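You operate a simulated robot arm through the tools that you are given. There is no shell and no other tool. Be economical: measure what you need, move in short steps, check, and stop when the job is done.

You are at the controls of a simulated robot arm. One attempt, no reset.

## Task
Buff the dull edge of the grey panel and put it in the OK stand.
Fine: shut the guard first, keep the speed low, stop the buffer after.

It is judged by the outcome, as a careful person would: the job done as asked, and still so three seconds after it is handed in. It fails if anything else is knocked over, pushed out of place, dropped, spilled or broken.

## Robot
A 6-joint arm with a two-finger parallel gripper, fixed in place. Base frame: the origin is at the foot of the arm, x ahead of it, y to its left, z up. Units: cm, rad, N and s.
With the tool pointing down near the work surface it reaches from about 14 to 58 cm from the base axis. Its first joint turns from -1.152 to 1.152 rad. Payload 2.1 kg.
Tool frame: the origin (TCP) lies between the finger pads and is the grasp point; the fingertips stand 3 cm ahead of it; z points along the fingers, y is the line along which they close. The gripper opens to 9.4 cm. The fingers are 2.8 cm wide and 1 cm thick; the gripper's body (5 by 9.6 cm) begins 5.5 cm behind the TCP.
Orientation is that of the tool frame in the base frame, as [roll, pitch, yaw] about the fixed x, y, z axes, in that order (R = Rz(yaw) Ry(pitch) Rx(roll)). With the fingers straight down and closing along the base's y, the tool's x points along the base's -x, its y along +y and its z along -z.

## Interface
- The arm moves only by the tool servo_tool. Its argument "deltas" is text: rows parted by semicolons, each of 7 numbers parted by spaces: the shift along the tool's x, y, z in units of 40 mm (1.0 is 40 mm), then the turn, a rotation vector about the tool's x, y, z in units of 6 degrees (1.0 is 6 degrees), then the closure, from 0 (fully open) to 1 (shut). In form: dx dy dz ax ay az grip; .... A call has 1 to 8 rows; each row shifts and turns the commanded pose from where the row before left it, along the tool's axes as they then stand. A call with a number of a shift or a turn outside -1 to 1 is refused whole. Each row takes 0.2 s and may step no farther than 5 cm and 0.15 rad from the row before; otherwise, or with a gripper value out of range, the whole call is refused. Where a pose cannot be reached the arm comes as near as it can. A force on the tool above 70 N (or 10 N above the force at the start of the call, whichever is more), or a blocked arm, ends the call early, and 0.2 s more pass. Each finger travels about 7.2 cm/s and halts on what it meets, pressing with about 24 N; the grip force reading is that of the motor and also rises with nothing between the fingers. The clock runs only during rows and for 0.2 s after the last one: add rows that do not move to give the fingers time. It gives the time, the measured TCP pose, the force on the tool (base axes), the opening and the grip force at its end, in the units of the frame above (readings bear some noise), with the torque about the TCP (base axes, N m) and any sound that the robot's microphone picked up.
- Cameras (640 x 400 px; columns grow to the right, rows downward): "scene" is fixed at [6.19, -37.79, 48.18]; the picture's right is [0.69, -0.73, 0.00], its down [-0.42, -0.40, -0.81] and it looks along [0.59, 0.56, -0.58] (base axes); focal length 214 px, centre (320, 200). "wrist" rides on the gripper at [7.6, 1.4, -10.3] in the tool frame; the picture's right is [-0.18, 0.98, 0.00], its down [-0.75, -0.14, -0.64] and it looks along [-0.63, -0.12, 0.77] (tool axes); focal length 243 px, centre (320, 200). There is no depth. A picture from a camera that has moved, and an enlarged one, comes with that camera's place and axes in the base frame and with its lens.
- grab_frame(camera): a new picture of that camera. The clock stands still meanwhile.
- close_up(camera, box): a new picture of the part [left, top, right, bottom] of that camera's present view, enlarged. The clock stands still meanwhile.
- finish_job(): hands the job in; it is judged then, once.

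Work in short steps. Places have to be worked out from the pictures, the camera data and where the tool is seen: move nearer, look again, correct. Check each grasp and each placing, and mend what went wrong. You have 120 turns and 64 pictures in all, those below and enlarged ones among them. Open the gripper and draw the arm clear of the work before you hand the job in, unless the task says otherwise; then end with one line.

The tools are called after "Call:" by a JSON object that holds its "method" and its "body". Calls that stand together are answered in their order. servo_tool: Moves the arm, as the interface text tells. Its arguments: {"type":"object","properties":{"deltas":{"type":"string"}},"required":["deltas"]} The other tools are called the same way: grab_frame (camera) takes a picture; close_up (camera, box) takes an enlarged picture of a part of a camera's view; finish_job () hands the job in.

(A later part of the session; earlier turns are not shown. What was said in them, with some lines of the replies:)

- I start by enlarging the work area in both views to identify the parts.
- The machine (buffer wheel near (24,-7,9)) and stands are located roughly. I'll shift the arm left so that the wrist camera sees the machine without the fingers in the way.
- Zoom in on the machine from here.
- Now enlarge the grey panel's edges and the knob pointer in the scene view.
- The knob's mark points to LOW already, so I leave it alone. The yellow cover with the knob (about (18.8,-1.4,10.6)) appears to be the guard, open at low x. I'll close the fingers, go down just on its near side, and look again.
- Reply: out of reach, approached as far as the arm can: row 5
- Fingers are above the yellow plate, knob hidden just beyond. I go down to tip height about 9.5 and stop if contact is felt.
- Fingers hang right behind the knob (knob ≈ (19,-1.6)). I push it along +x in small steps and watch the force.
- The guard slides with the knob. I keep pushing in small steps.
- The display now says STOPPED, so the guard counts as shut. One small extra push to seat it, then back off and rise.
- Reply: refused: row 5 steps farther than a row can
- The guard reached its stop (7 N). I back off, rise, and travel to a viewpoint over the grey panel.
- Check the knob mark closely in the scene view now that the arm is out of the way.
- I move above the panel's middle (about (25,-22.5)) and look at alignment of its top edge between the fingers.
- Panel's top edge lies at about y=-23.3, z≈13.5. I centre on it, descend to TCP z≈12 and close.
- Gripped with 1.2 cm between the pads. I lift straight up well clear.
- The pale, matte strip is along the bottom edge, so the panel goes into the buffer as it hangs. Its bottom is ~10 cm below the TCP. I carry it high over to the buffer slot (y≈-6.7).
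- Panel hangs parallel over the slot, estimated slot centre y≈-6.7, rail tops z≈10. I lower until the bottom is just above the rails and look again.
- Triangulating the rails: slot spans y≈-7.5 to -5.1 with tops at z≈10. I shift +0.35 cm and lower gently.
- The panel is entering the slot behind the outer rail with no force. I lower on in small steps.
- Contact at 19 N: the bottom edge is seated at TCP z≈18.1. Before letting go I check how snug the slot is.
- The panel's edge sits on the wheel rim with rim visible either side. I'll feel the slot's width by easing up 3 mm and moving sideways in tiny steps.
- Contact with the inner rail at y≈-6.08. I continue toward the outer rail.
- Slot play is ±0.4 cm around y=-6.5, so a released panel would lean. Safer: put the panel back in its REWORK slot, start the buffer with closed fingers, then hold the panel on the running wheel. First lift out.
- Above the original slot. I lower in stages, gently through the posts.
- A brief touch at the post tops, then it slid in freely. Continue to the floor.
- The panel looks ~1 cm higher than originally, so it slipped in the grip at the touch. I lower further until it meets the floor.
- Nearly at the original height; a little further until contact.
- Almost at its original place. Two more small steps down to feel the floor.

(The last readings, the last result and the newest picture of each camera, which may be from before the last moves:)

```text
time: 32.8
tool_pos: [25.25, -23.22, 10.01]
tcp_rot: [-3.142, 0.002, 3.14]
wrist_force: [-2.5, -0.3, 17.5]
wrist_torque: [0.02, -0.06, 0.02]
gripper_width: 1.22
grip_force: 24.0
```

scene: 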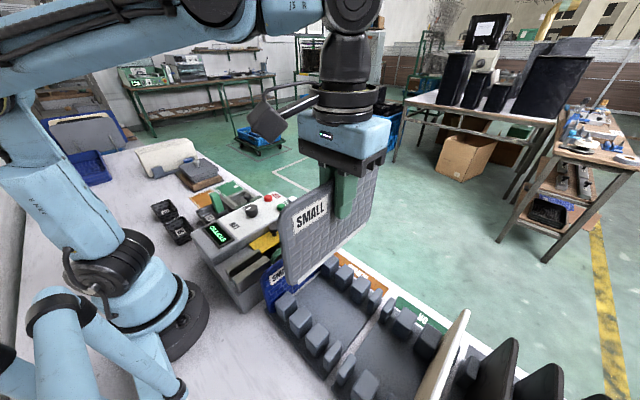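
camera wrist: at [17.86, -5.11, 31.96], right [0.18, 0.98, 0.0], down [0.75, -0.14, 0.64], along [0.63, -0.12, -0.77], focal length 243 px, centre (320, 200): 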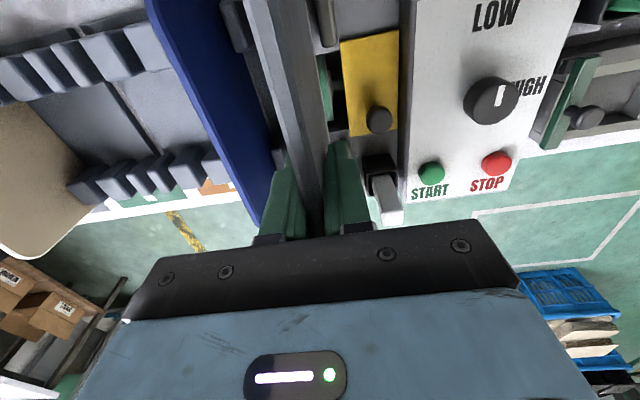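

Floor contact felt (panel is seated). I release and rise.

Call:
{"method": "servo_tool", "body": {"deltas": "0 0 -0.03 0 0 0 0.8;0 0 0 0 0 0 0.6;0 0 0 0 0 0 0.6;0 0 -0.6 0 0 0 0.6;0 0 -0.9 0 0 0 0.6;0 0 -0.9 0 0 0 0.6;0 0 -0.8 0 0 0 0.6;0 0 -0.6 0 0 0 0.6"}}

Call:
{"method": "grab_frame", "body": {"camera": "wrist"}}

```text
time: 34.6
tool_pos: [25.24, -23.07, 25.46]
tcp_rot: [3.141, 0.002, 3.141]
wrist_force: [0.3, 0.4, -0.2]
wrist_torque: [-0.01, 0.0, 0.03]
gripper_width: 3.76
grip_force: 0.1
```

```text
21 pictures are left
camera wrist: at [17.57, -21.48, 35.58], right [0.18, 0.98, 0.0], down [0.75, -0.14, 0.64], along [0.63, -0.12, -0.77], focal length 243 px, centre (320, 200)
```

wrist: 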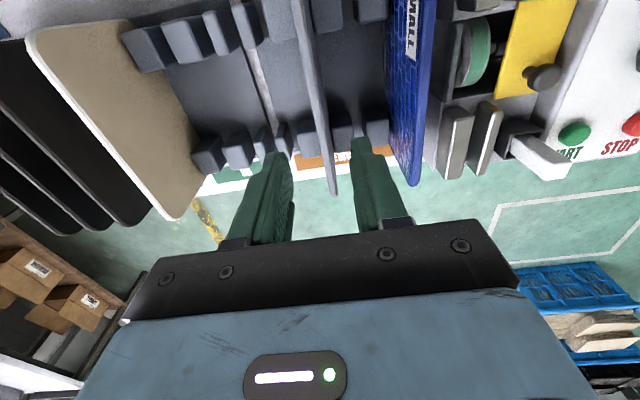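

Panel stands upright in its slot. START is triangulated at (33.2, 3.4, top≈11.7), STOP at (33.2, 9.25). I travel there with fingers closed.

Call:
{"method": "servo_tool", "body": {"deltas": "-0.3 0.9 0 0 0 0 1;-0.3 0.9 0 0 0 0 1;-0.3 0.9 0 0 0 0 1;-0.3 0.9 0 0 0 0 1;-0.3 0.9 0 0 0 0 1;-0.3 0.9 0 0 0 0 1;-0.2 0.9 0 0 0 0 1;0 0.32 0 0 0 0 1"}}

Call:
{"method": "servo_tool", "body": {"deltas": "0 0 0.9 0 0 0 1;0 0 0.6 0 0 0 1;0 0 0.3 0 0 0 1;0 0 0 0 0 0 1"}}

Call:
{"method": "grab_frame", "body": {"camera": "wrist"}}

```text
time: 36.4
tool_pos: [33.1, 3.44, 25.39]
tcp_rot: [-3.141, 0.001, 3.141]
wrist_force: [-0.8, -0.1, -0.3]
wrist_torque: [-0.03, -0.02, 0.02]
gripper_width: 0.0
grip_force: 23.7
```

```text
time: 37.4
tool_pos: [33.12, 3.26, 18.07]
tcp_rot: [-3.141, 0.001, -3.141]
wrist_force: [-1.1, -1.4, -0.1]
wrist_torque: [0.0, 0.0, -0.01]
gripper_width: 0.01
grip_force: 24.1
```

```text
20 pictures are left
camera wrist: at [25.57, 4.87, 28.32], right [0.18, 0.98, 0.0], down [0.75, -0.14, 0.64], along [0.63, -0.12, -0.77], focal length 243 px, centre (320, 200)
```

wrist: 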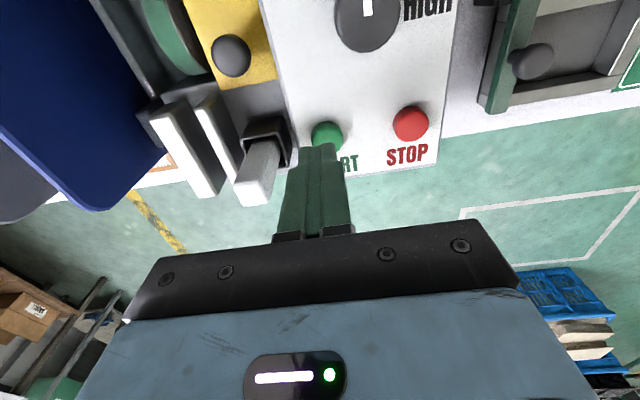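

Mark on the knob clearly points to LOW. START is slightly to +y of the finger line; I nudge 0.35 cm and press down gently.

Call:
{"method": "servo_tool", "body": {"deltas": "0 0.09 0.4 0 0 0 1;0 0 0.3 0 0 0 1;0 0 0.1 0 0 0 1"}}

Call:
{"method": "servo_tool", "body": {"deltas": "0 0 0.08 0 0 0 1"}}

```text
time: 38.2
tool_pos: [33.2, 3.79, 14.98]
tcp_rot: [3.141, 0.002, 3.141]
wrist_force: [0.2, -0.4, -0.3]
wrist_torque: [-0.02, 0.01, -0.02]
gripper_width: 0.0
grip_force: 24.1
```

```text
time: 38.6
tool_pos: [33.28, 3.74, 14.7]
tcp_rot: [-3.14, 0.002, 3.141]
wrist_force: [0.1, -0.1, -0.6]
wrist_torque: [-0.02, 0.0, 0.0]
gripper_width: 0.01
grip_force: 23.9
```

No contact yet; I keep pressing down in small steps.

Call:
{"method": "servo_tool", "body": {"deltas": "0 0 0.08 0 0 0 1"}}

Call:
{"method": "servo_tool", "body": {"deltas": "0 0 0.08 0 0 0 1"}}

```text
time: 39.0
tool_pos: [33.19, 3.65, 14.35]
tcp_rot: [-3.141, 0.004, -3.141]
wrist_force: [-0.3, 1.0, -0.6]
wrist_torque: [-0.03, 0.02, -0.03]
gripper_width: 0.0
grip_force: 23.7
```

```text
time: 39.4
tool_pos: [33.28, 3.79, 14.03]
tcp_rot: [-3.141, 0.001, -3.141]
wrist_force: [0.1, -0.2, 1.4]
wrist_torque: [-0.04, -0.01, -0.03]
gripper_width: 0.0
grip_force: 23.9
```

Call:
{"method": "servo_tool", "body": {"deltas": "0 0 0.06 0 0 0 1"}}

Call:
{"method": "servo_tool", "body": {"deltas": "0 0 0.05 0 0 0 1"}}

```text
time: 39.8
tool_pos: [33.32, 3.75, 13.76]
tcp_rot: [3.141, 0.002, -3.141]
wrist_force: [-1.4, -0.5, 2.1]
wrist_torque: [-0.01, 0.01, 0.01]
gripper_width: 0.01
grip_force: 23.9
heard: click
```

```text
time: 40.2
tool_pos: [33.27, 3.79, 13.7]
tcp_rot: [-3.141, 0.002, -3.141]
wrist_force: [-0.2, -1.4, 3.9]
wrist_torque: [-0.07, -0.05, -0.02]
gripper_width: 0.0
grip_force: 24.2
```

A click was heard at TCP z≈13.75. I rise and check the display.

Call:
{"method": "servo_tool", "body": {"deltas": "0 0 -0.4 0 0 0 1;0 0 -0.8 0 0 0 1;0 0 -0.9 0 0 0 1;0 0 -0.9 0 0 0 1;0.3 -0.9 -0.2 0 0 0 1;0.3 -0.9 0 0 0 0 0.8;0.3 -0.9 0 0 0 0 0.6;0.3 -0.9 0 0 0 0 0.6"}}

Call:
{"method": "close_up", "body": {"camera": "scene", "box": [180, 180, 340, 300]}}

```text
time: 42.0
tool_pos: [28.17, -10.61, 26.56]
tcp_rot: [3.141, 0.002, -3.139]
wrist_force: [-0.3, -0.2, -0.3]
wrist_torque: [-0.04, -0.01, -0.01]
gripper_width: 3.75
grip_force: 0.0
```

```text
3.33 times, centred on (260, 240) of scene
camera zoom: at [6.19, -37.78, 48.18], right [0.69, -0.73, 0.0], down [-0.42, -0.4, -0.81], along [0.59, 0.56, -0.58], focal length 715 px, centre (520, 67)
```

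zoom: 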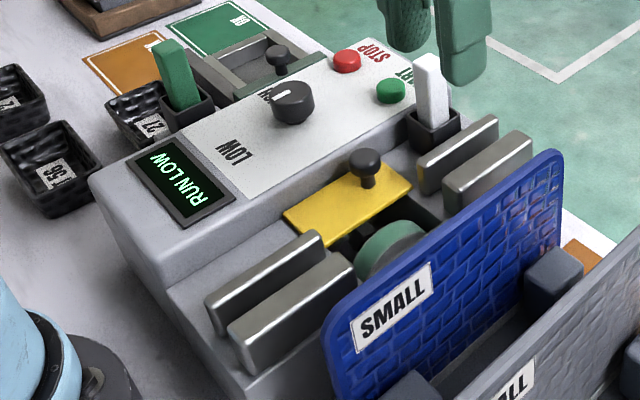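

Display: RUN LOW. Now fetch the grey panel again.

Call:
{"method": "servo_tool", "body": {"deltas": "0.25 -0.8 0 0 0 0 0.6;0.25 -0.8 0 0 0 0 0.6;0.22 -0.8 0 0 0 0 0.6;0 -0.73 0 0 0 0 0.6;0 0 0 0 0 0 0.6"}}

Call:
{"method": "servo_tool", "body": {"deltas": "0 0 0.9 0 0 0 0.6;0 0 0.9 0 0 0 0.6;0 0 0.8 0 0 0 0.6;0 0 0.7 0 0 0 0.6;0 0 0.38 0 0 0 0.6;0 0 0 0 0 0 1;0 0 0 0 0 0 1"}}

```text
time: 43.2
tool_pos: [25.64, -23.27, 26.21]
tcp_rot: [-3.141, 0.002, 3.141]
wrist_force: [0.1, -0.6, 0.4]
wrist_torque: [0.0, 0.02, 0.0]
gripper_width: 3.72
grip_force: 0.1
```

```text
time: 44.8
tool_pos: [25.58, -23.09, 11.86]
tcp_rot: [-3.141, 0.001, -3.14]
wrist_force: [0.6, -5.6, -2.4]
wrist_torque: [-0.31, -0.02, 0.0]
gripper_width: 1.22
grip_force: 24.1
```

Gripped (1.22 cm). Lift and carry to the buffer slot at y=-6.5, x≈25.4.

Call:
{"method": "servo_tool", "body": {"deltas": "0 0 -0.3 0 0 0 1;0 0 -0.6 0 0 0 1;0 0 -0.9 0 0 0 1;0 0 -0.9 0 0 0 1;0 0 -0.9 0 0 0 1;0 0 -0.9 0 0 0 1;0 0 0 0 0 0 1"}}

Call:
{"method": "servo_tool", "body": {"deltas": "0 0.6 0 0 0 0 1;0 0.7 0 0 0 0 1;0 0.7 0 0 0 0 1;0 0.7 0 0 0 0 1;0 0.7 0 0 0 0 1;0 0.5 0 0 0 0 1;0 0.25 0 0 0 0 1;0 0 0 0 0 0 1"}}

Call:
{"method": "close_up", "body": {"camera": "scene", "box": [180, 110, 400, 290]}}

```text
time: 46.4
tool_pos: [25.48, -23.2, 29.85]
tcp_rot: [3.141, 0.002, -3.141]
wrist_force: [0.1, 0.1, -0.9]
wrist_torque: [0.02, 0.0, 0.0]
gripper_width: 1.21
grip_force: 23.6
```

```text
time: 48.2
tool_pos: [25.42, -6.52, 29.74]
tcp_rot: [3.14, -0.001, 3.14]
wrist_force: [-0.2, -0.8, -1.3]
wrist_torque: [-0.01, 0.04, 0.01]
gripper_width: 1.22
grip_force: 24.4
```

```text
2.22 times, centred on (290, 200) of scene
camera zoom: at [6.19, -37.79, 48.18], right [0.69, -0.73, 0.0], down [-0.42, -0.4, -0.81], along [0.59, 0.56, -0.58], focal length 477 px, centre (387, 200)
```

zoom: 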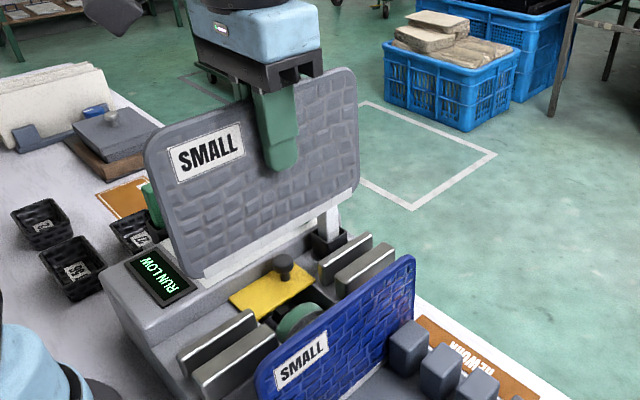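

Panel level, still RUN LOW. Lower into the slot to just above the wheel.

Call:
{"method": "servo_tool", "body": {"deltas": "0 0 0.7 0 0 0 1;0 0 0.7 0 0 0 1;0 0 0.5 0 0 0 1;0 0 0.4 0 0 0 1;0 0 0.25 0 0 0 1;0 0 0.1 0 0 0 1;0 0 0 0 0 0 1"}}

Call:
{"method": "servo_tool", "body": {"deltas": "0 0 0.06 0 0 0 1;0 0 0 0 0 0 1"}}

Call:
{"method": "servo_tool", "body": {"deltas": "0 0 0.04 0 0 0 1;0 0 0 0 0 0 1"}}

```text
time: 49.8
tool_pos: [25.6, -6.57, 19.02]
tcp_rot: [3.14, 0.002, 3.141]
wrist_force: [0.1, 0.6, -1.3]
wrist_torque: [0.02, 0.0, 0.01]
gripper_width: 1.23
grip_force: 24.2
```

```text
time: 50.4
tool_pos: [25.68, -6.63, 18.82]
tcp_rot: [3.141, 0.002, 3.141]
wrist_force: [-0.3, -0.2, -1.1]
wrist_torque: [-0.02, 0.02, -0.01]
gripper_width: 1.2
grip_force: 23.8
```

```text
time: 51.0
tool_pos: [25.56, -6.59, 18.71]
tcp_rot: [3.14, 0.001, 3.141]
wrist_force: [-0.7, -0.1, -1.2]
wrist_torque: [0.01, -0.02, 0.0]
gripper_width: 1.19
grip_force: 23.5
```

No contact yet; continue down in 1–1.5 mm steps.

Call:
{"method": "servo_tool", "body": {"deltas": "0 0 0.04 0 0 0 1;0 0 0 0 0 0 1"}}

Call:
{"method": "servo_tool", "body": {"deltas": "0 0 0.04 0 0 0 1;0 0 0 0 0 0 1"}}

Call:
{"method": "servo_tool", "body": {"deltas": "0 0 0.03 0 0 0 1;0 0 0 0 0 0 1"}}

Call:
{"method": "servo_tool", "body": {"deltas": "0 0 0.03 0 0 0 1;0 0 0 0 0 0 1"}}

```text
time: 51.6
tool_pos: [25.55, -6.74, 18.46]
tcp_rot: [-3.141, 0.002, 3.142]
wrist_force: [-0.4, 1.2, -0.8]
wrist_torque: [0.02, 0.01, -0.02]
gripper_width: 1.21
grip_force: 23.8
```

```text
time: 52.2
tool_pos: [25.59, -6.6, 18.39]
tcp_rot: [-3.141, 0.001, -3.141]
wrist_force: [0.2, 0.2, -0.8]
wrist_torque: [0.0, 0.03, -0.01]
gripper_width: 1.23
grip_force: 24.0
```

```text
time: 52.8
tool_pos: [25.59, -6.53, 18.31]
tcp_rot: [-3.141, 0.003, -3.14]
wrist_force: [-0.1, -0.3, -0.2]
wrist_torque: [0.0, -0.02, -0.01]
gripper_width: 1.23
grip_force: 23.8
```

```text
time: 53.4
tool_pos: [25.58, -6.66, 18.19]
tcp_rot: [-3.14, 0.003, 3.141]
wrist_force: [0.5, 0.8, -1.6]
wrist_torque: [-0.01, 0.0, 0.02]
gripper_width: 1.22
grip_force: 24.3
```

Call:
{"method": "servo_tool", "body": {"deltas": "0 0 0.03 0 0 0 1;0 0 0 0 0 0 1"}}

Call:
{"method": "servo_tool", "body": {"deltas": "0 0 0.03 0 0 0 1;0 0 0 0 0 0 1"}}

Call:
{"method": "servo_tool", "body": {"deltas": "0 0 0.03 0 0 0 1;0 0 0 0 0 0 1"}}

```text
time: 54.0
tool_pos: [25.45, -6.56, 18.01]
tcp_rot: [3.14, 0.003, -3.141]
wrist_force: [-0.1, 0.2, -0.8]
wrist_torque: [0.0, 0.01, -0.01]
gripper_width: 1.23
grip_force: 23.9
```

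```text
time: 54.6
tool_pos: [25.39, -6.64, 17.96]
tcp_rot: [3.141, 0.003, 3.141]
wrist_force: [0.0, -0.5, -0.4]
wrist_torque: [0.03, -0.02, 0.02]
gripper_width: 1.21
grip_force: 24.1
```

```text
time: 55.2
tool_pos: [25.49, -6.64, 17.81]
tcp_rot: [3.141, 0.003, -3.141]
wrist_force: [-0.1, -0.4, -1.0]
wrist_torque: [0.01, -0.03, -0.06]
gripper_width: 1.22
grip_force: 23.8
```

Call:
{"method": "servo_tool", "body": {"deltas": "0 0 0.03 0 0 0 1;0 0 0 0 0 0 1"}}

Call:
{"method": "servo_tool", "body": {"deltas": "0 0 0.03 0 0 0 1;0 0 0 0 0 0 1"}}

Call:
{"method": "close_up", "body": {"camera": "scene", "box": [200, 200, 320, 300]}}

```text
time: 55.8
tool_pos: [25.41, -6.57, 17.81]
tcp_rot: [-3.141, 0.001, 3.141]
wrist_force: [-1.5, 0.2, 19.1]
wrist_torque: [0.03, 0.02, -0.01]
gripper_width: 1.2
grip_force: 24.4
```

```text
time: 56.4
tool_pos: [25.49, -6.72, 17.52]
tcp_rot: [3.141, 0.003, 3.142]
wrist_force: [-0.8, 1.4, 18.9]
wrist_torque: [0.22, 0.03, 0.02]
gripper_width: 1.21
grip_force: 24.2
```

```text
4.00 times, centred on (260, 250) of scene
camera zoom: at [6.18, -37.78, 48.19], right [0.69, -0.73, 0.0], down [-0.42, -0.4, -0.81], along [0.59, 0.56, -0.58], focal length 858 px, centre (560, 0)
```

zoom: 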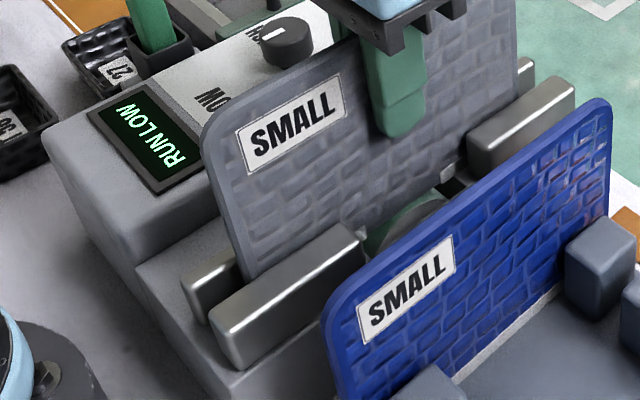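

In contact with the running wheel. The pale strip already seems changed around the wheel; let me look closely.

Call:
{"method": "close_up", "body": {"camera": "scene", "box": [280, 230, 325, 265]}}

```text
11.43 times, centred on (302, 248) of scene
camera zoom: at [6.18, -37.78, 48.19], right [0.69, -0.73, 0.0], down [-0.42, -0.4, -0.81], along [0.59, 0.56, -0.58], focal length 2451 px, centre (520, -343)
```

zoom: 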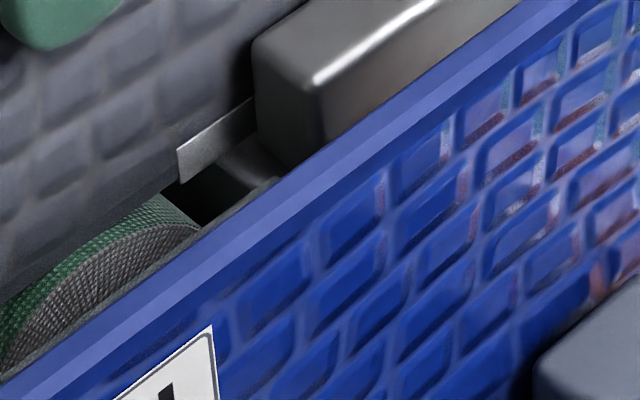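

Where the wheel touched (≈±3 cm) the pale dull strip is gone; it remains beyond. So the whole edge must be passed over the wheel. I lift 3 mm, shift 3 cm toward -x, lower, dwell, and repeat.

Call:
{"method": "servo_tool", "body": {"deltas": "0 0 -0.09 0 0 0 1;0.75 0 0 0 0 0 1;0 0 0.09 0 0 0 1;0 0 0 0 0 0 1;0 0 0 0 0 0 1;0 0 0 0 0 0 1"}}

Call:
{"method": "servo_tool", "body": {"deltas": "0 0 -0.09 0 0 0 1;0.7 0 0 0 0 0 1;0 0 0.09 0 0 0 1;0 0 0 0 0 0 1;0 0 0 0 0 0 1;0 0 0 0 0 0 1"}}

Call:
{"method": "close_up", "body": {"camera": "scene", "box": [180, 200, 320, 300]}}

```text
time: 57.8
tool_pos: [22.65, -6.57, 17.73]
tcp_rot: [3.141, 0.001, 3.141]
wrist_force: [0.4, -0.1, -1.2]
wrist_torque: [0.0, -0.03, 0.0]
gripper_width: 1.22
grip_force: 24.0
```

```text
time: 59.2
tool_pos: [19.72, -6.51, 17.41]
tcp_rot: [3.142, 0.002, -3.142]
wrist_force: [-2.6, -0.6, 19.0]
wrist_torque: [0.0, 0.04, 0.01]
gripper_width: 1.23
grip_force: 23.9
```

```text
4.00 times, centred on (250, 250) of scene
camera zoom: at [6.18, -37.78, 48.19], right [0.69, -0.73, 0.0], down [-0.42, -0.4, -0.81], along [0.59, 0.56, -0.58], focal length 858 px, centre (600, 0)
```

zoom: 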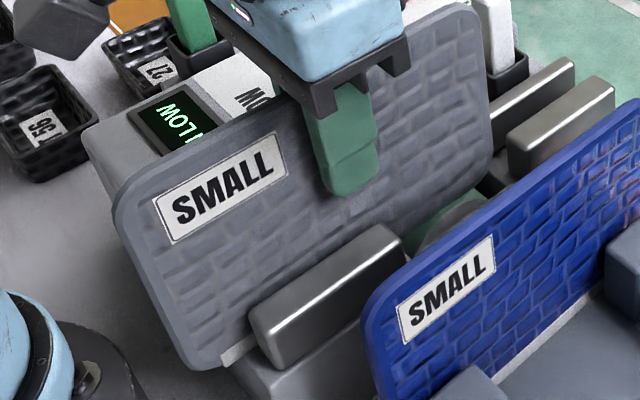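

The far end looks buffed; the near end is still pale. I go back with a firmer repeat at the 22.5 station, then on to +x stations.

Call:
{"method": "servo_tool", "body": {"deltas": "0 0 -0.09 0 0 0 1;-0.7 0 0 0 0 0 1;0 0 0.12 0 0 0 1;0 0 0 0 0 0 1;0 0 0 0 0 0 1;0 0 0 0 0 0 1"}}

Call:
{"method": "servo_tool", "body": {"deltas": "0 0 -0.1 0 0 0 1;-0.7 0 0 0 0 0 1;-0.7 0 0 0 0 0 1;0 0 0.1 0 0 0 1;0 0 0 0 0 0 1;0 0 0 0 0 0 1;0 0 0 0 0 0 1"}}

Call:
{"method": "servo_tool", "body": {"deltas": "0 0 -0.1 0 0 0 1;-0.75 0 0 0 0 0 1;0 0 0.1 0 0 0 1;0 0 0 0 0 0 1;0 0 0 0 0 0 1;0 0 0 0 0 0 1"}}

Call:
{"method": "close_up", "body": {"camera": "scene", "box": [200, 190, 360, 300]}}

```text
time: 60.6
tool_pos: [22.61, -6.56, 17.48]
tcp_rot: [3.141, 0.001, -3.141]
wrist_force: [-0.4, 0.5, 18.6]
wrist_torque: [0.03, 0.15, 0.01]
gripper_width: 1.23
grip_force: 24.4
```

```text
time: 62.2
tool_pos: [28.08, -6.66, 17.39]
tcp_rot: [-3.141, 0.0, -3.141]
wrist_force: [-0.1, -0.3, -1.3]
wrist_torque: [0.05, -0.02, 0.01]
gripper_width: 1.19
grip_force: 23.9
```

```text
time: 63.6
tool_pos: [31.22, -6.61, 17.45]
tcp_rot: [3.141, 0.001, 3.142]
wrist_force: [0.5, 0.0, -0.5]
wrist_torque: [-0.01, -0.01, 0.04]
gripper_width: 1.19
grip_force: 23.5
```

```text
3.64 times, centred on (280, 245) of scene
camera zoom: at [6.19, -37.79, 48.18], right [0.69, -0.73, 0.0], down [-0.42, -0.4, -0.81], along [0.59, 0.56, -0.58], focal length 780 px, centre (466, 36)
```

zoom: 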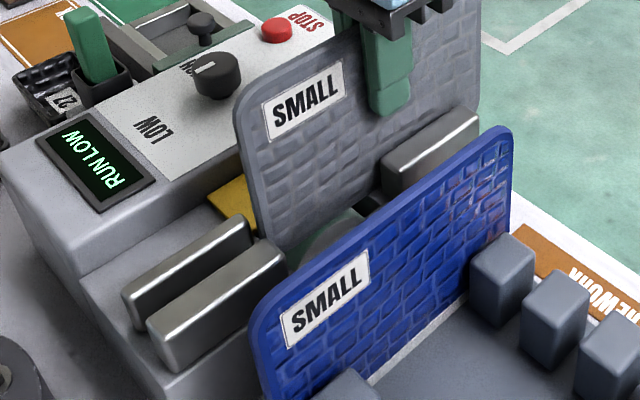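

No contact force here, so lower a touch at this station until it touches, then repeat at x≈28.

Call:
{"method": "servo_tool", "body": {"deltas": "0 0 0.03 0 0 0 1;0 0 0 0 0 0 1"}}

Call:
{"method": "servo_tool", "body": {"deltas": "0 0 0.03 0 0 0 1;0 0 0 0 0 0 1"}}

Call:
{"method": "servo_tool", "body": {"deltas": "0 0 0.03 0 0 0 1;0 0 0 0 0 0 1"}}

```text
time: 64.2
tool_pos: [31.18, -6.59, 17.5]
tcp_rot: [-3.14, -0.001, 3.14]
wrist_force: [-3.8, -1.1, 18.6]
wrist_torque: [-0.05, 0.02, 0.01]
gripper_width: 1.21
grip_force: 24.5
```

```text
time: 64.8
tool_pos: [31.17, -6.64, 17.3]
tcp_rot: [-3.141, 0.002, 3.141]
wrist_force: [0.5, -0.5, 19.0]
wrist_torque: [-0.09, -0.02, 0.01]
gripper_width: 1.21
grip_force: 24.1
```

```text
time: 65.4
tool_pos: [31.1, -6.62, 17.11]
tcp_rot: [-3.14, 0.001, -3.141]
wrist_force: [1.3, -0.5, 18.4]
wrist_torque: [-0.04, -0.07, -0.01]
gripper_width: 1.24
grip_force: 24.2
```

Firm contact at the near end. Now the x≈28 station again, then lift and inspect.

Call:
{"method": "servo_tool", "body": {"deltas": "0 0 -0.09 0 0 0 1;0.75 0 0 0 0 0 1;0 0 0.11 0 0 0 1;0 0 0 0 0 0 1;0 0 0 0 0 0 1;0 0 0 0 0 0 1"}}

Call:
{"method": "servo_tool", "body": {"deltas": "0 0 -0.4 0 0 0 1;0.7 0 -0.5 0 0 0 1;0 0 -0.8 0 0 0 1;0 0 -0.8 0 0 0 1;0 0 -0.6 0 0 0 1;0 0 0 0 0 0 1"}}

Call:
{"method": "close_up", "body": {"camera": "scene", "box": [220, 130, 360, 270]}}

```text
time: 66.8
tool_pos: [28.29, -6.7, 16.97]
tcp_rot: [3.14, 0.0, -3.141]
wrist_force: [-5.8, 0.2, 16.9]
wrist_torque: [0.01, 0.01, 0.03]
gripper_width: 1.21
grip_force: 23.9
```

```text
time: 68.2
tool_pos: [25.18, -6.56, 29.53]
tcp_rot: [-3.141, 0.001, -3.141]
wrist_force: [-0.7, -0.5, -0.7]
wrist_torque: [0.01, 0.02, 0.01]
gripper_width: 1.22
grip_force: 23.9
```

```text
2.86 times, centred on (290, 200) of scene
camera zoom: at [6.19, -37.79, 48.18], right [0.69, -0.73, 0.0], down [-0.42, -0.4, -0.81], along [0.59, 0.56, -0.58], focal length 613 px, centre (406, 200)
```

zoom: 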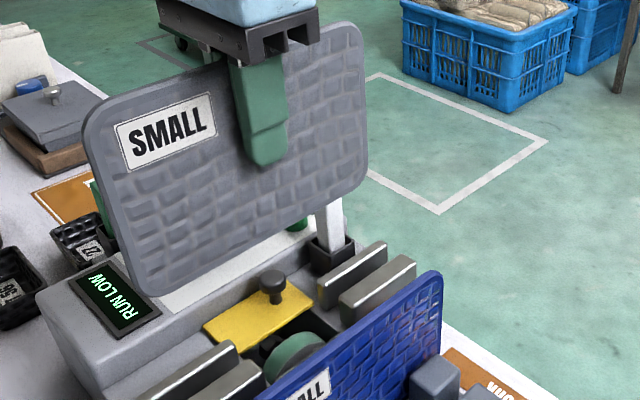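

The pale strip is entirely gone: the edge is buffed. I triangulate the free OK-stand slots at y≈-32.9 (A) and y≈-37.1 (B). I carry the panel over slot A and look.

Call:
{"method": "servo_tool", "body": {"deltas": "0 -0.5 0 0 0 0 1;0 -0.9 0 0 0 0 1;0 -0.9 0 0 0 0 1;0 -0.9 0 0 0 0 1;0 -0.9 0 0 0 0 1;0 -0.9 0 0 0 0 1;0 -0.9 0 0 0 0 1;0 -0.67 0 0 0 0 1"}}

Call:
{"method": "servo_tool", "body": {"deltas": "-0.05 0 0.5 0 0 0 1;0 0 0.5 0 0 0 1;0 0 0.3 0 0 0 1;0 0 0 0 0 0 1"}}

Call:
{"method": "grab_frame", "body": {"camera": "wrist"}}

Call:
{"method": "close_up", "body": {"camera": "scene", "box": [280, 190, 500, 400]}}

```text
time: 70.0
tool_pos: [25.37, -32.91, 29.26]
tcp_rot: [3.141, 0.0, -3.142]
wrist_force: [0.2, -0.3, -0.2]
wrist_torque: [0.0, 0.02, 0.02]
gripper_width: 1.21
grip_force: 23.5
```

```text
time: 71.0
tool_pos: [25.58, -32.78, 24.18]
tcp_rot: [-3.141, 0.0, -3.14]
wrist_force: [-0.5, 0.5, 0.1]
wrist_torque: [0.0, -0.03, -0.03]
gripper_width: 1.23
grip_force: 23.8
```

```text
12 pictures are left
camera wrist: at [17.87, -31.25, 34.41], right [0.18, 0.98, 0.0], down [0.75, -0.14, 0.64], along [0.63, -0.12, -0.77], focal length 243 px, centre (320, 200)
```

wrist: 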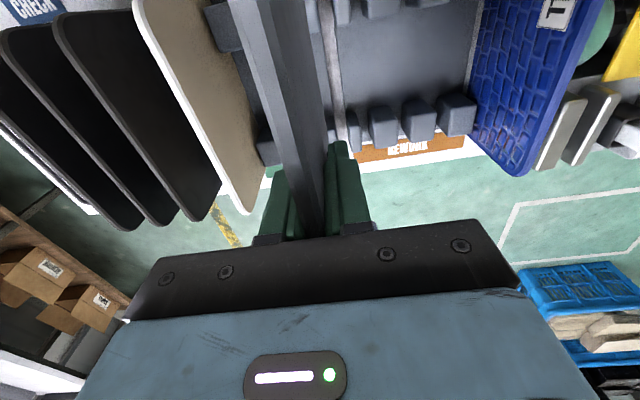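

```text
1.90 times, centred on (390, 295) of scene
camera zoom: at [6.19, -37.79, 48.18], right [0.69, -0.73, 0.0], down [-0.42, -0.4, -0.81], along [0.59, 0.56, -0.58], focal length 408 px, centre (187, 19)
```

zoom: 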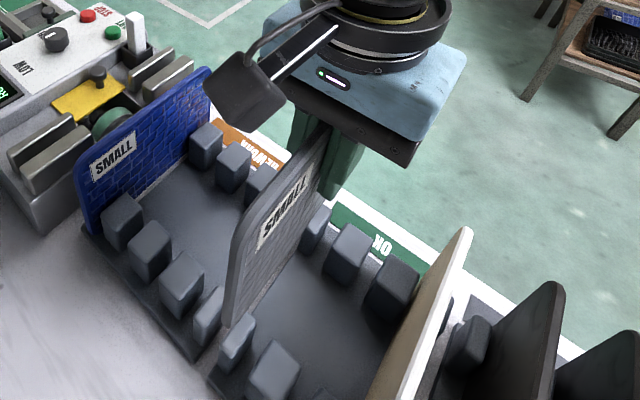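

Both estimates corrected against the known REWORK slot put slot A nearer y≈-33.5. I shift there and lower until the bottom is just above the post tops, then look closely.

Call:
{"method": "servo_tool", "body": {"deltas": "0 -0.18 0.5 0 0 0 1;0 0 0.5 0 0 0 1;0 0 0.5 0 0 0 1;0 0 0.4 0 0 0 1;0 0 0 0 0 0 1"}}

Call:
{"method": "close_up", "body": {"camera": "scene", "box": [350, 290, 470, 400]}}

```text
time: 72.2
tool_pos: [25.6, -33.59, 16.53]
tcp_rot: [-3.141, 0.002, -3.14]
wrist_force: [-0.3, -0.1, -0.6]
wrist_torque: [0.03, 0.02, -0.01]
gripper_width: 1.2
grip_force: 23.5
```

```text
3.64 times, centred on (410, 345) of scene
camera zoom: at [6.19, -37.79, 48.18], right [0.69, -0.73, 0.0], down [-0.42, -0.4, -0.81], along [0.59, 0.56, -0.58], focal length 780 px, centre (-7, -327)
```

zoom: 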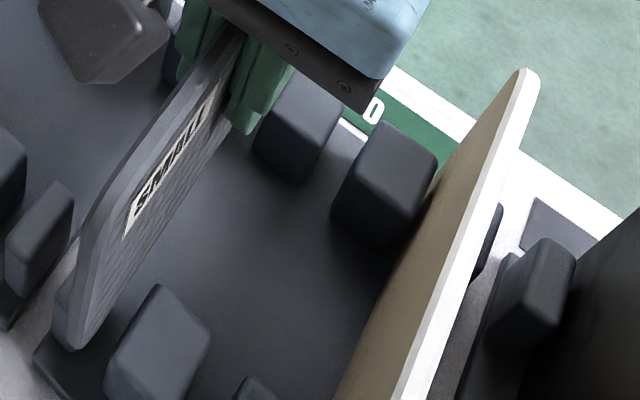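

The picture puts the panel ~0.8 cm from the wide posts while the even gap would be ~0.25 cm, so I shift 0.47 cm toward -y and lower slowly.

Call:
{"method": "servo_tool", "body": {"deltas": "0 -0.117 0 0 0 0 1;0 0 0.1 0 0 0 1;0 0 0 0 0 0 1"}}

Call:
{"method": "servo_tool", "body": {"deltas": "0 0 0.08 0 0 0 1;0 0 0 0 0 0 1"}}

Call:
{"method": "servo_tool", "body": {"deltas": "0 0 0.07 0 0 0 1;0 0 0 0 0 0 1"}}

Call:
{"method": "servo_tool", "body": {"deltas": "0 0 0.07 0 0 0 1;0 0 0 0 0 0 1"}}

```text
time: 73.0
tool_pos: [25.54, -34.07, 16.06]
tcp_rot: [-3.141, 0.0, 3.141]
wrist_force: [0.3, 0.0, -1.0]
wrist_torque: [-0.03, 0.04, -0.01]
gripper_width: 1.23
grip_force: 24.0
```

```text
time: 73.6
tool_pos: [25.52, -34.14, 15.84]
tcp_rot: [-3.141, 0.002, 3.141]
wrist_force: [-0.1, 0.1, -1.5]
wrist_torque: [-0.03, 0.01, -0.01]
gripper_width: 1.2
grip_force: 23.9
```

```text
time: 74.2
tool_pos: [25.57, -34.01, 15.55]
tcp_rot: [3.141, 0.0, -3.14]
wrist_force: [0.7, 0.1, -0.9]
wrist_torque: [0.0, 0.01, -0.01]
gripper_width: 1.18
grip_force: 24.1
```

```text
time: 74.8
tool_pos: [25.38, -34.09, 15.25]
tcp_rot: [-3.14, 0.001, -3.141]
wrist_force: [-0.4, -0.6, -0.4]
wrist_torque: [0.02, 0.04, -0.04]
gripper_width: 1.23
grip_force: 24.5
```

Call:
{"method": "servo_tool", "body": {"deltas": "0 0 0.08 0 0 0 1;0 0 0 0 0 0 1"}}

Call:
{"method": "servo_tool", "body": {"deltas": "0 0 0.08 0 0 0 1;0 0 0 0 0 0 1"}}

Call:
{"method": "servo_tool", "body": {"deltas": "0 0 0.08 0 0 0 1;0 0 0 0 0 0 1"}}

Call:
{"method": "close_up", "body": {"camera": "scene", "box": [350, 290, 470, 400]}}

```text
time: 75.4
tool_pos: [25.57, -34.07, 14.85]
tcp_rot: [-3.142, 0.001, 3.141]
wrist_force: [0.0, 0.3, -0.1]
wrist_torque: [-0.03, 0.01, -0.02]
gripper_width: 1.2
grip_force: 23.6
```

```text
time: 76.0
tool_pos: [25.64, -34.07, 14.61]
tcp_rot: [3.141, 0.001, -3.141]
wrist_force: [0.2, 0.8, -0.6]
wrist_torque: [0.02, 0.0, -0.02]
gripper_width: 1.22
grip_force: 23.2
```

```text
time: 76.6
tool_pos: [25.6, -34.06, 14.33]
tcp_rot: [-3.14, 0.003, -3.141]
wrist_force: [-0.4, 0.7, -1.3]
wrist_torque: [0.02, -0.01, 0.01]
gripper_width: 1.21
grip_force: 24.2
```

```text
3.64 times, centred on (410, 345) of scene
camera zoom: at [6.19, -37.79, 48.18], right [0.69, -0.73, 0.0], down [-0.42, -0.4, -0.81], along [0.59, 0.56, -0.58], focal length 780 px, centre (-7, -327)
```

zoom: 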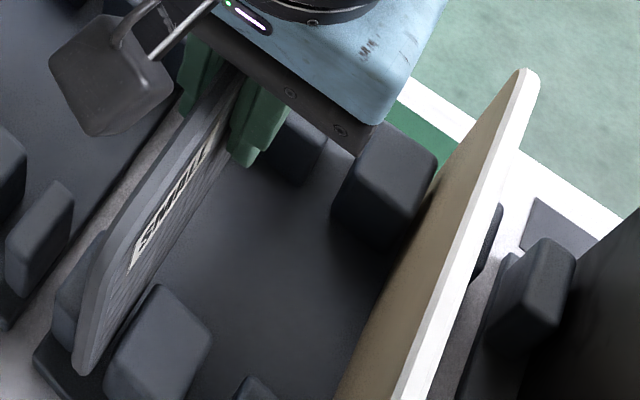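

It is entering the slot without force. Continue down towards the floor (expected TCP z≈11).

Call:
{"method": "servo_tool", "body": {"deltas": "0 0 0.15 0 0 0 1;0 0 0.15 0 0 0 1;0 0 0 0 0 0 1"}}

Call:
{"method": "servo_tool", "body": {"deltas": "0 0 0.15 0 0 0 1;0 0 0.1 0 0 0 1;0 0 0 0 0 0 1"}}

Call:
{"method": "servo_tool", "body": {"deltas": "0 0 0.1 0 0 0 1;0 0 0 0 0 0 1"}}

Call:
{"method": "servo_tool", "body": {"deltas": "0 0 0.07 0 0 0 1;0 0 0 0 0 0 1"}}

```text
time: 77.4
tool_pos: [25.43, -34.12, 13.08]
tcp_rot: [3.142, 0.001, -3.141]
wrist_force: [-0.6, 0.1, -0.5]
wrist_torque: [-0.01, 0.0, 0.0]
gripper_width: 1.19
grip_force: 24.2
```

```text
time: 78.2
tool_pos: [25.49, -34.16, 12.14]
tcp_rot: [-3.141, 0.002, -3.141]
wrist_force: [-0.8, 0.2, -0.3]
wrist_torque: [0.04, 0.0, 0.01]
gripper_width: 1.21
grip_force: 24.4
```

```text
time: 78.8
tool_pos: [25.58, -33.97, 11.81]
tcp_rot: [3.141, 0.001, 3.141]
wrist_force: [-1.3, 0.0, -0.3]
wrist_torque: [0.03, 0.0, -0.02]
gripper_width: 1.25
grip_force: 24.3
```

```text
time: 79.4
tool_pos: [25.46, -34.13, 11.42]
tcp_rot: [3.141, 0.002, 3.141]
wrist_force: [-0.2, 0.7, -0.5]
wrist_torque: [-0.02, 0.02, -0.01]
gripper_width: 1.23
grip_force: 23.6
```

Call:
{"method": "servo_tool", "body": {"deltas": "0 0 0.05 0 0 0 1;0 0 0 0 0 0 1"}}

Call:
{"method": "servo_tool", "body": {"deltas": "0 0 0.05 0 0 0 1;0 0 0 0 0 0 1"}}

Call:
{"method": "servo_tool", "body": {"deltas": "0 0 0.05 0 0 0 1;0 0 0 0 0 0 1"}}

```text
time: 80.0
tool_pos: [25.46, -34.07, 11.28]
tcp_rot: [3.141, 0.002, 3.142]
wrist_force: [-0.4, -0.9, -0.6]
wrist_torque: [-0.01, -0.01, -0.01]
gripper_width: 1.2
grip_force: 23.9
```

```text
time: 80.6
tool_pos: [25.57, -34.12, 11.08]
tcp_rot: [3.141, 0.001, -3.141]
wrist_force: [-0.8, 0.1, 2.6]
wrist_torque: [-0.02, -0.17, 0.01]
gripper_width: 1.21
grip_force: 24.0
```

```text
time: 81.2
tool_pos: [25.6, -34.22, 10.95]
tcp_rot: [3.139, 0.003, 3.141]
wrist_force: [0.0, -1.0, 19.7]
wrist_torque: [0.03, 0.02, 0.06]
gripper_width: 1.22
grip_force: 23.9
```

Floor reached at the expected height. I open the gripper, rise and check.

Call:
{"method": "servo_tool", "body": {"deltas": "0 0 -0.02 0 0 0 0.85;0 0 0 0 0 0 0.6;0 0 0 0 0 0 0.6;0 0 -0.5 0 0 0 0.6;0 0 -0.9 0 0 0 0.6;0 0 -0.9 0 0 0 0.6;0 0 -0.9 0 0 0 0.6;0 0 -0.6 0 0 0 0.6"}}

Call:
{"method": "grab_frame", "body": {"camera": "scene"}}

```text
time: 83.0
tool_pos: [25.42, -34.24, 26.3]
tcp_rot: [-3.141, 0.001, 3.141]
wrist_force: [0.0, -0.4, -0.3]
wrist_torque: [0.02, 0.03, 0.0]
gripper_width: 3.78
grip_force: 0.0
```

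```text
8 pictures are left
```

scene: 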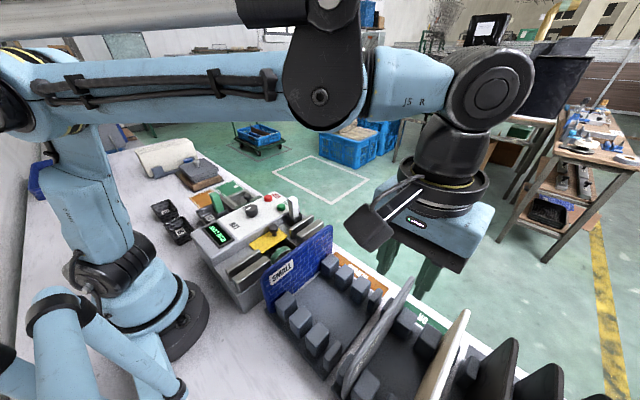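

The panel stands in the OK stand. Now to the STOP button at about (33.4, 9.6) with closed fingers.

Call:
{"method": "servo_tool", "body": {"deltas": "0 0.9 0 0 0 0 1;0 0.95 0 0 0 0 1;-0.2 0.95 0 0 0 0 1;-0.3 0.95 0 0 0 0 1;-0.3 0.95 0 0 0 0 1;-0.3 0.95 0 0 0 0 1;-0.3 0.95 0 0 0 0 1;-0.3 0.95 0 0 0 0 1"}}

Call:
{"method": "servo_tool", "body": {"deltas": "-0.3 0.9 0 0 0 0 1;0 0.9 0 0 0 0 1;0 0.9 0 0 0 0 1;0 0.7 0 0 0 0 1;0 0 0.9 0 0 0 1;0 0 0.7 0 0 0 1;0 0 0.4 0 0 0 1;0 0 0 0 0 0 1"}}

Call:
{"method": "grab_frame", "body": {"camera": "wrist"}}

```text
time: 84.8
tool_pos: [32.36, -3.9, 25.8]
tcp_rot: [3.141, 0.002, 3.14]
wrist_force: [0.6, 0.1, 0.0]
wrist_torque: [0.04, 0.02, -0.01]
gripper_width: 0.0
grip_force: 23.9
```

```text
time: 86.6
tool_pos: [33.42, 9.64, 18.03]
tcp_rot: [3.14, -0.001, -3.142]
wrist_force: [0.0, -0.2, 0.8]
wrist_torque: [-0.03, 0.03, 0.01]
gripper_width: 0.01
grip_force: 24.2
```

```text
7 pictures are left
camera wrist: at [25.77, 11.28, 28.24], right [0.18, 0.98, 0.0], down [0.75, -0.14, 0.64], along [0.63, -0.12, -0.77], focal length 243 px, centre (320, 200)
```

wrist: 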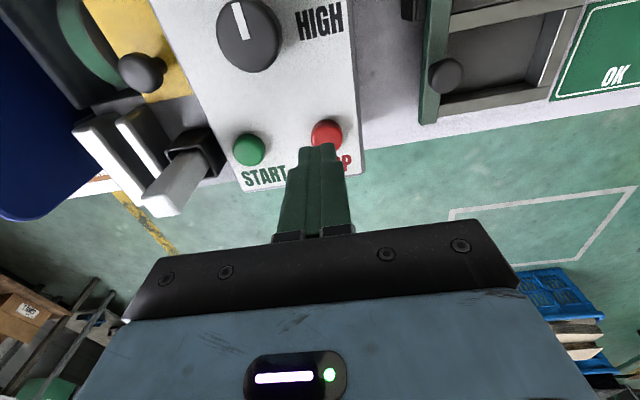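

Same geometry as for START; nudge +0.35 cm in y and press to TCP z≈13.7.

Call:
{"method": "servo_tool", "body": {"deltas": "0 0.09 0.4 0 0 0 1;0 0 0.4 0 0 0 1;0 0 0.15 0 0 0 1;0 0 0.08 0 0 0 1"}}

Call:
{"method": "servo_tool", "body": {"deltas": "0 0 0.06 0 0 0 1"}}

```text
time: 87.6
tool_pos: [33.67, 9.9, 14.04]
tcp_rot: [3.14, 0.001, 3.141]
wrist_force: [-0.1, 0.4, 0.9]
wrist_torque: [0.03, 0.01, -0.03]
gripper_width: 0.0
grip_force: 24.0
```

```text
time: 88.0
tool_pos: [33.66, 10.11, 13.89]
tcp_rot: [3.141, 0.001, 3.14]
wrist_force: [-0.5, -0.4, 2.2]
wrist_torque: [0.03, -0.07, 0.03]
gripper_width: 0.0
grip_force: 23.9
heard: click
```

Click heard. I rise and move clear with the gripper open, then check the display and stands.

Call:
{"method": "servo_tool", "body": {"deltas": "0 0 -0.4 0 0 0 1;0 0 -0.8 0 0 0 1;0 0 -0.9 0 0 0 1;0 0 -0.9 0 0 0 0.6;0 0.8 -0.5 0 0 0 0.2;0 0.9 0 0 0 0 0;0 0.9 0 0 0 0 0;0 0 0 0 0 0 0"}}

Call:
{"method": "close_up", "body": {"camera": "scene", "box": [190, 180, 350, 300]}}

Call:
{"method": "close_up", "body": {"camera": "scene", "box": [300, 240, 520, 400]}}

```text
time: 89.8
tool_pos: [33.45, 20.44, 27.88]
tcp_rot: [3.141, 0.002, 3.141]
wrist_force: [-0.2, -0.2, 0.1]
wrist_torque: [0.02, -0.01, 0.0]
gripper_width: 9.42
grip_force: 0.2
```

```text
3.33 times, centred on (270, 240) of scene
camera zoom: at [6.19, -37.78, 48.18], right [0.69, -0.73, 0.0], down [-0.42, -0.4, -0.81], along [0.59, 0.56, -0.58], focal length 715 px, centre (487, 67)
```

zoom: 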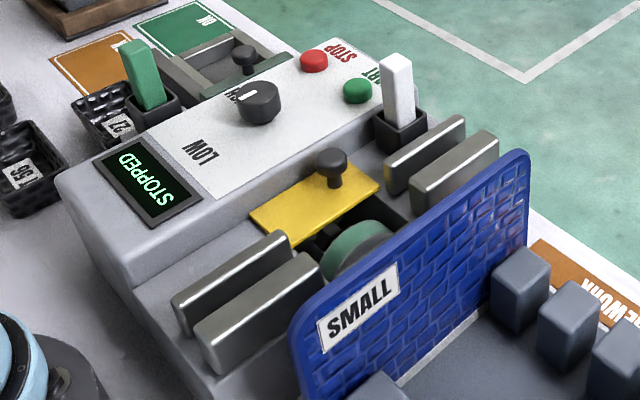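

```text
2.50 times, centred on (410, 320) of scene
camera zoom: at [6.19, -37.78, 48.18], right [0.69, -0.73, 0.0], down [-0.42, -0.4, -0.81], along [0.59, 0.56, -0.58], focal length 536 px, centre (95, -100)
```

zoom: 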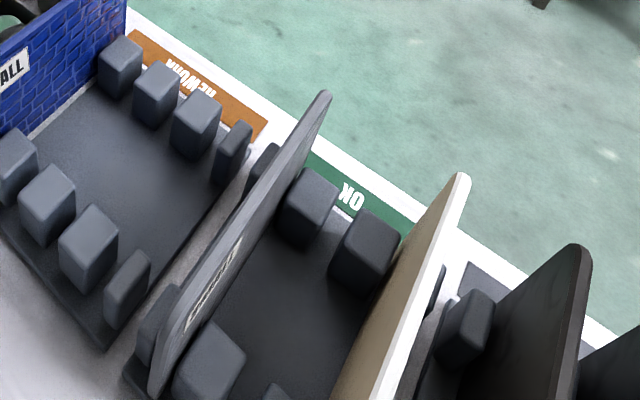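

The display reads STOPPED, the guard is shut, and the buffed panel stands upright between the OK stand's posts. The arm is clear with the gripper open, so I hand the job in.

Call:
{"method": "finish_job", "body": {}}

```text
The job is handed in.
```

The grey panel's dull edge was buffed along its full length with the guard shut and the speed on LOW. The panel is in the OK stand and the buffer is stopped.
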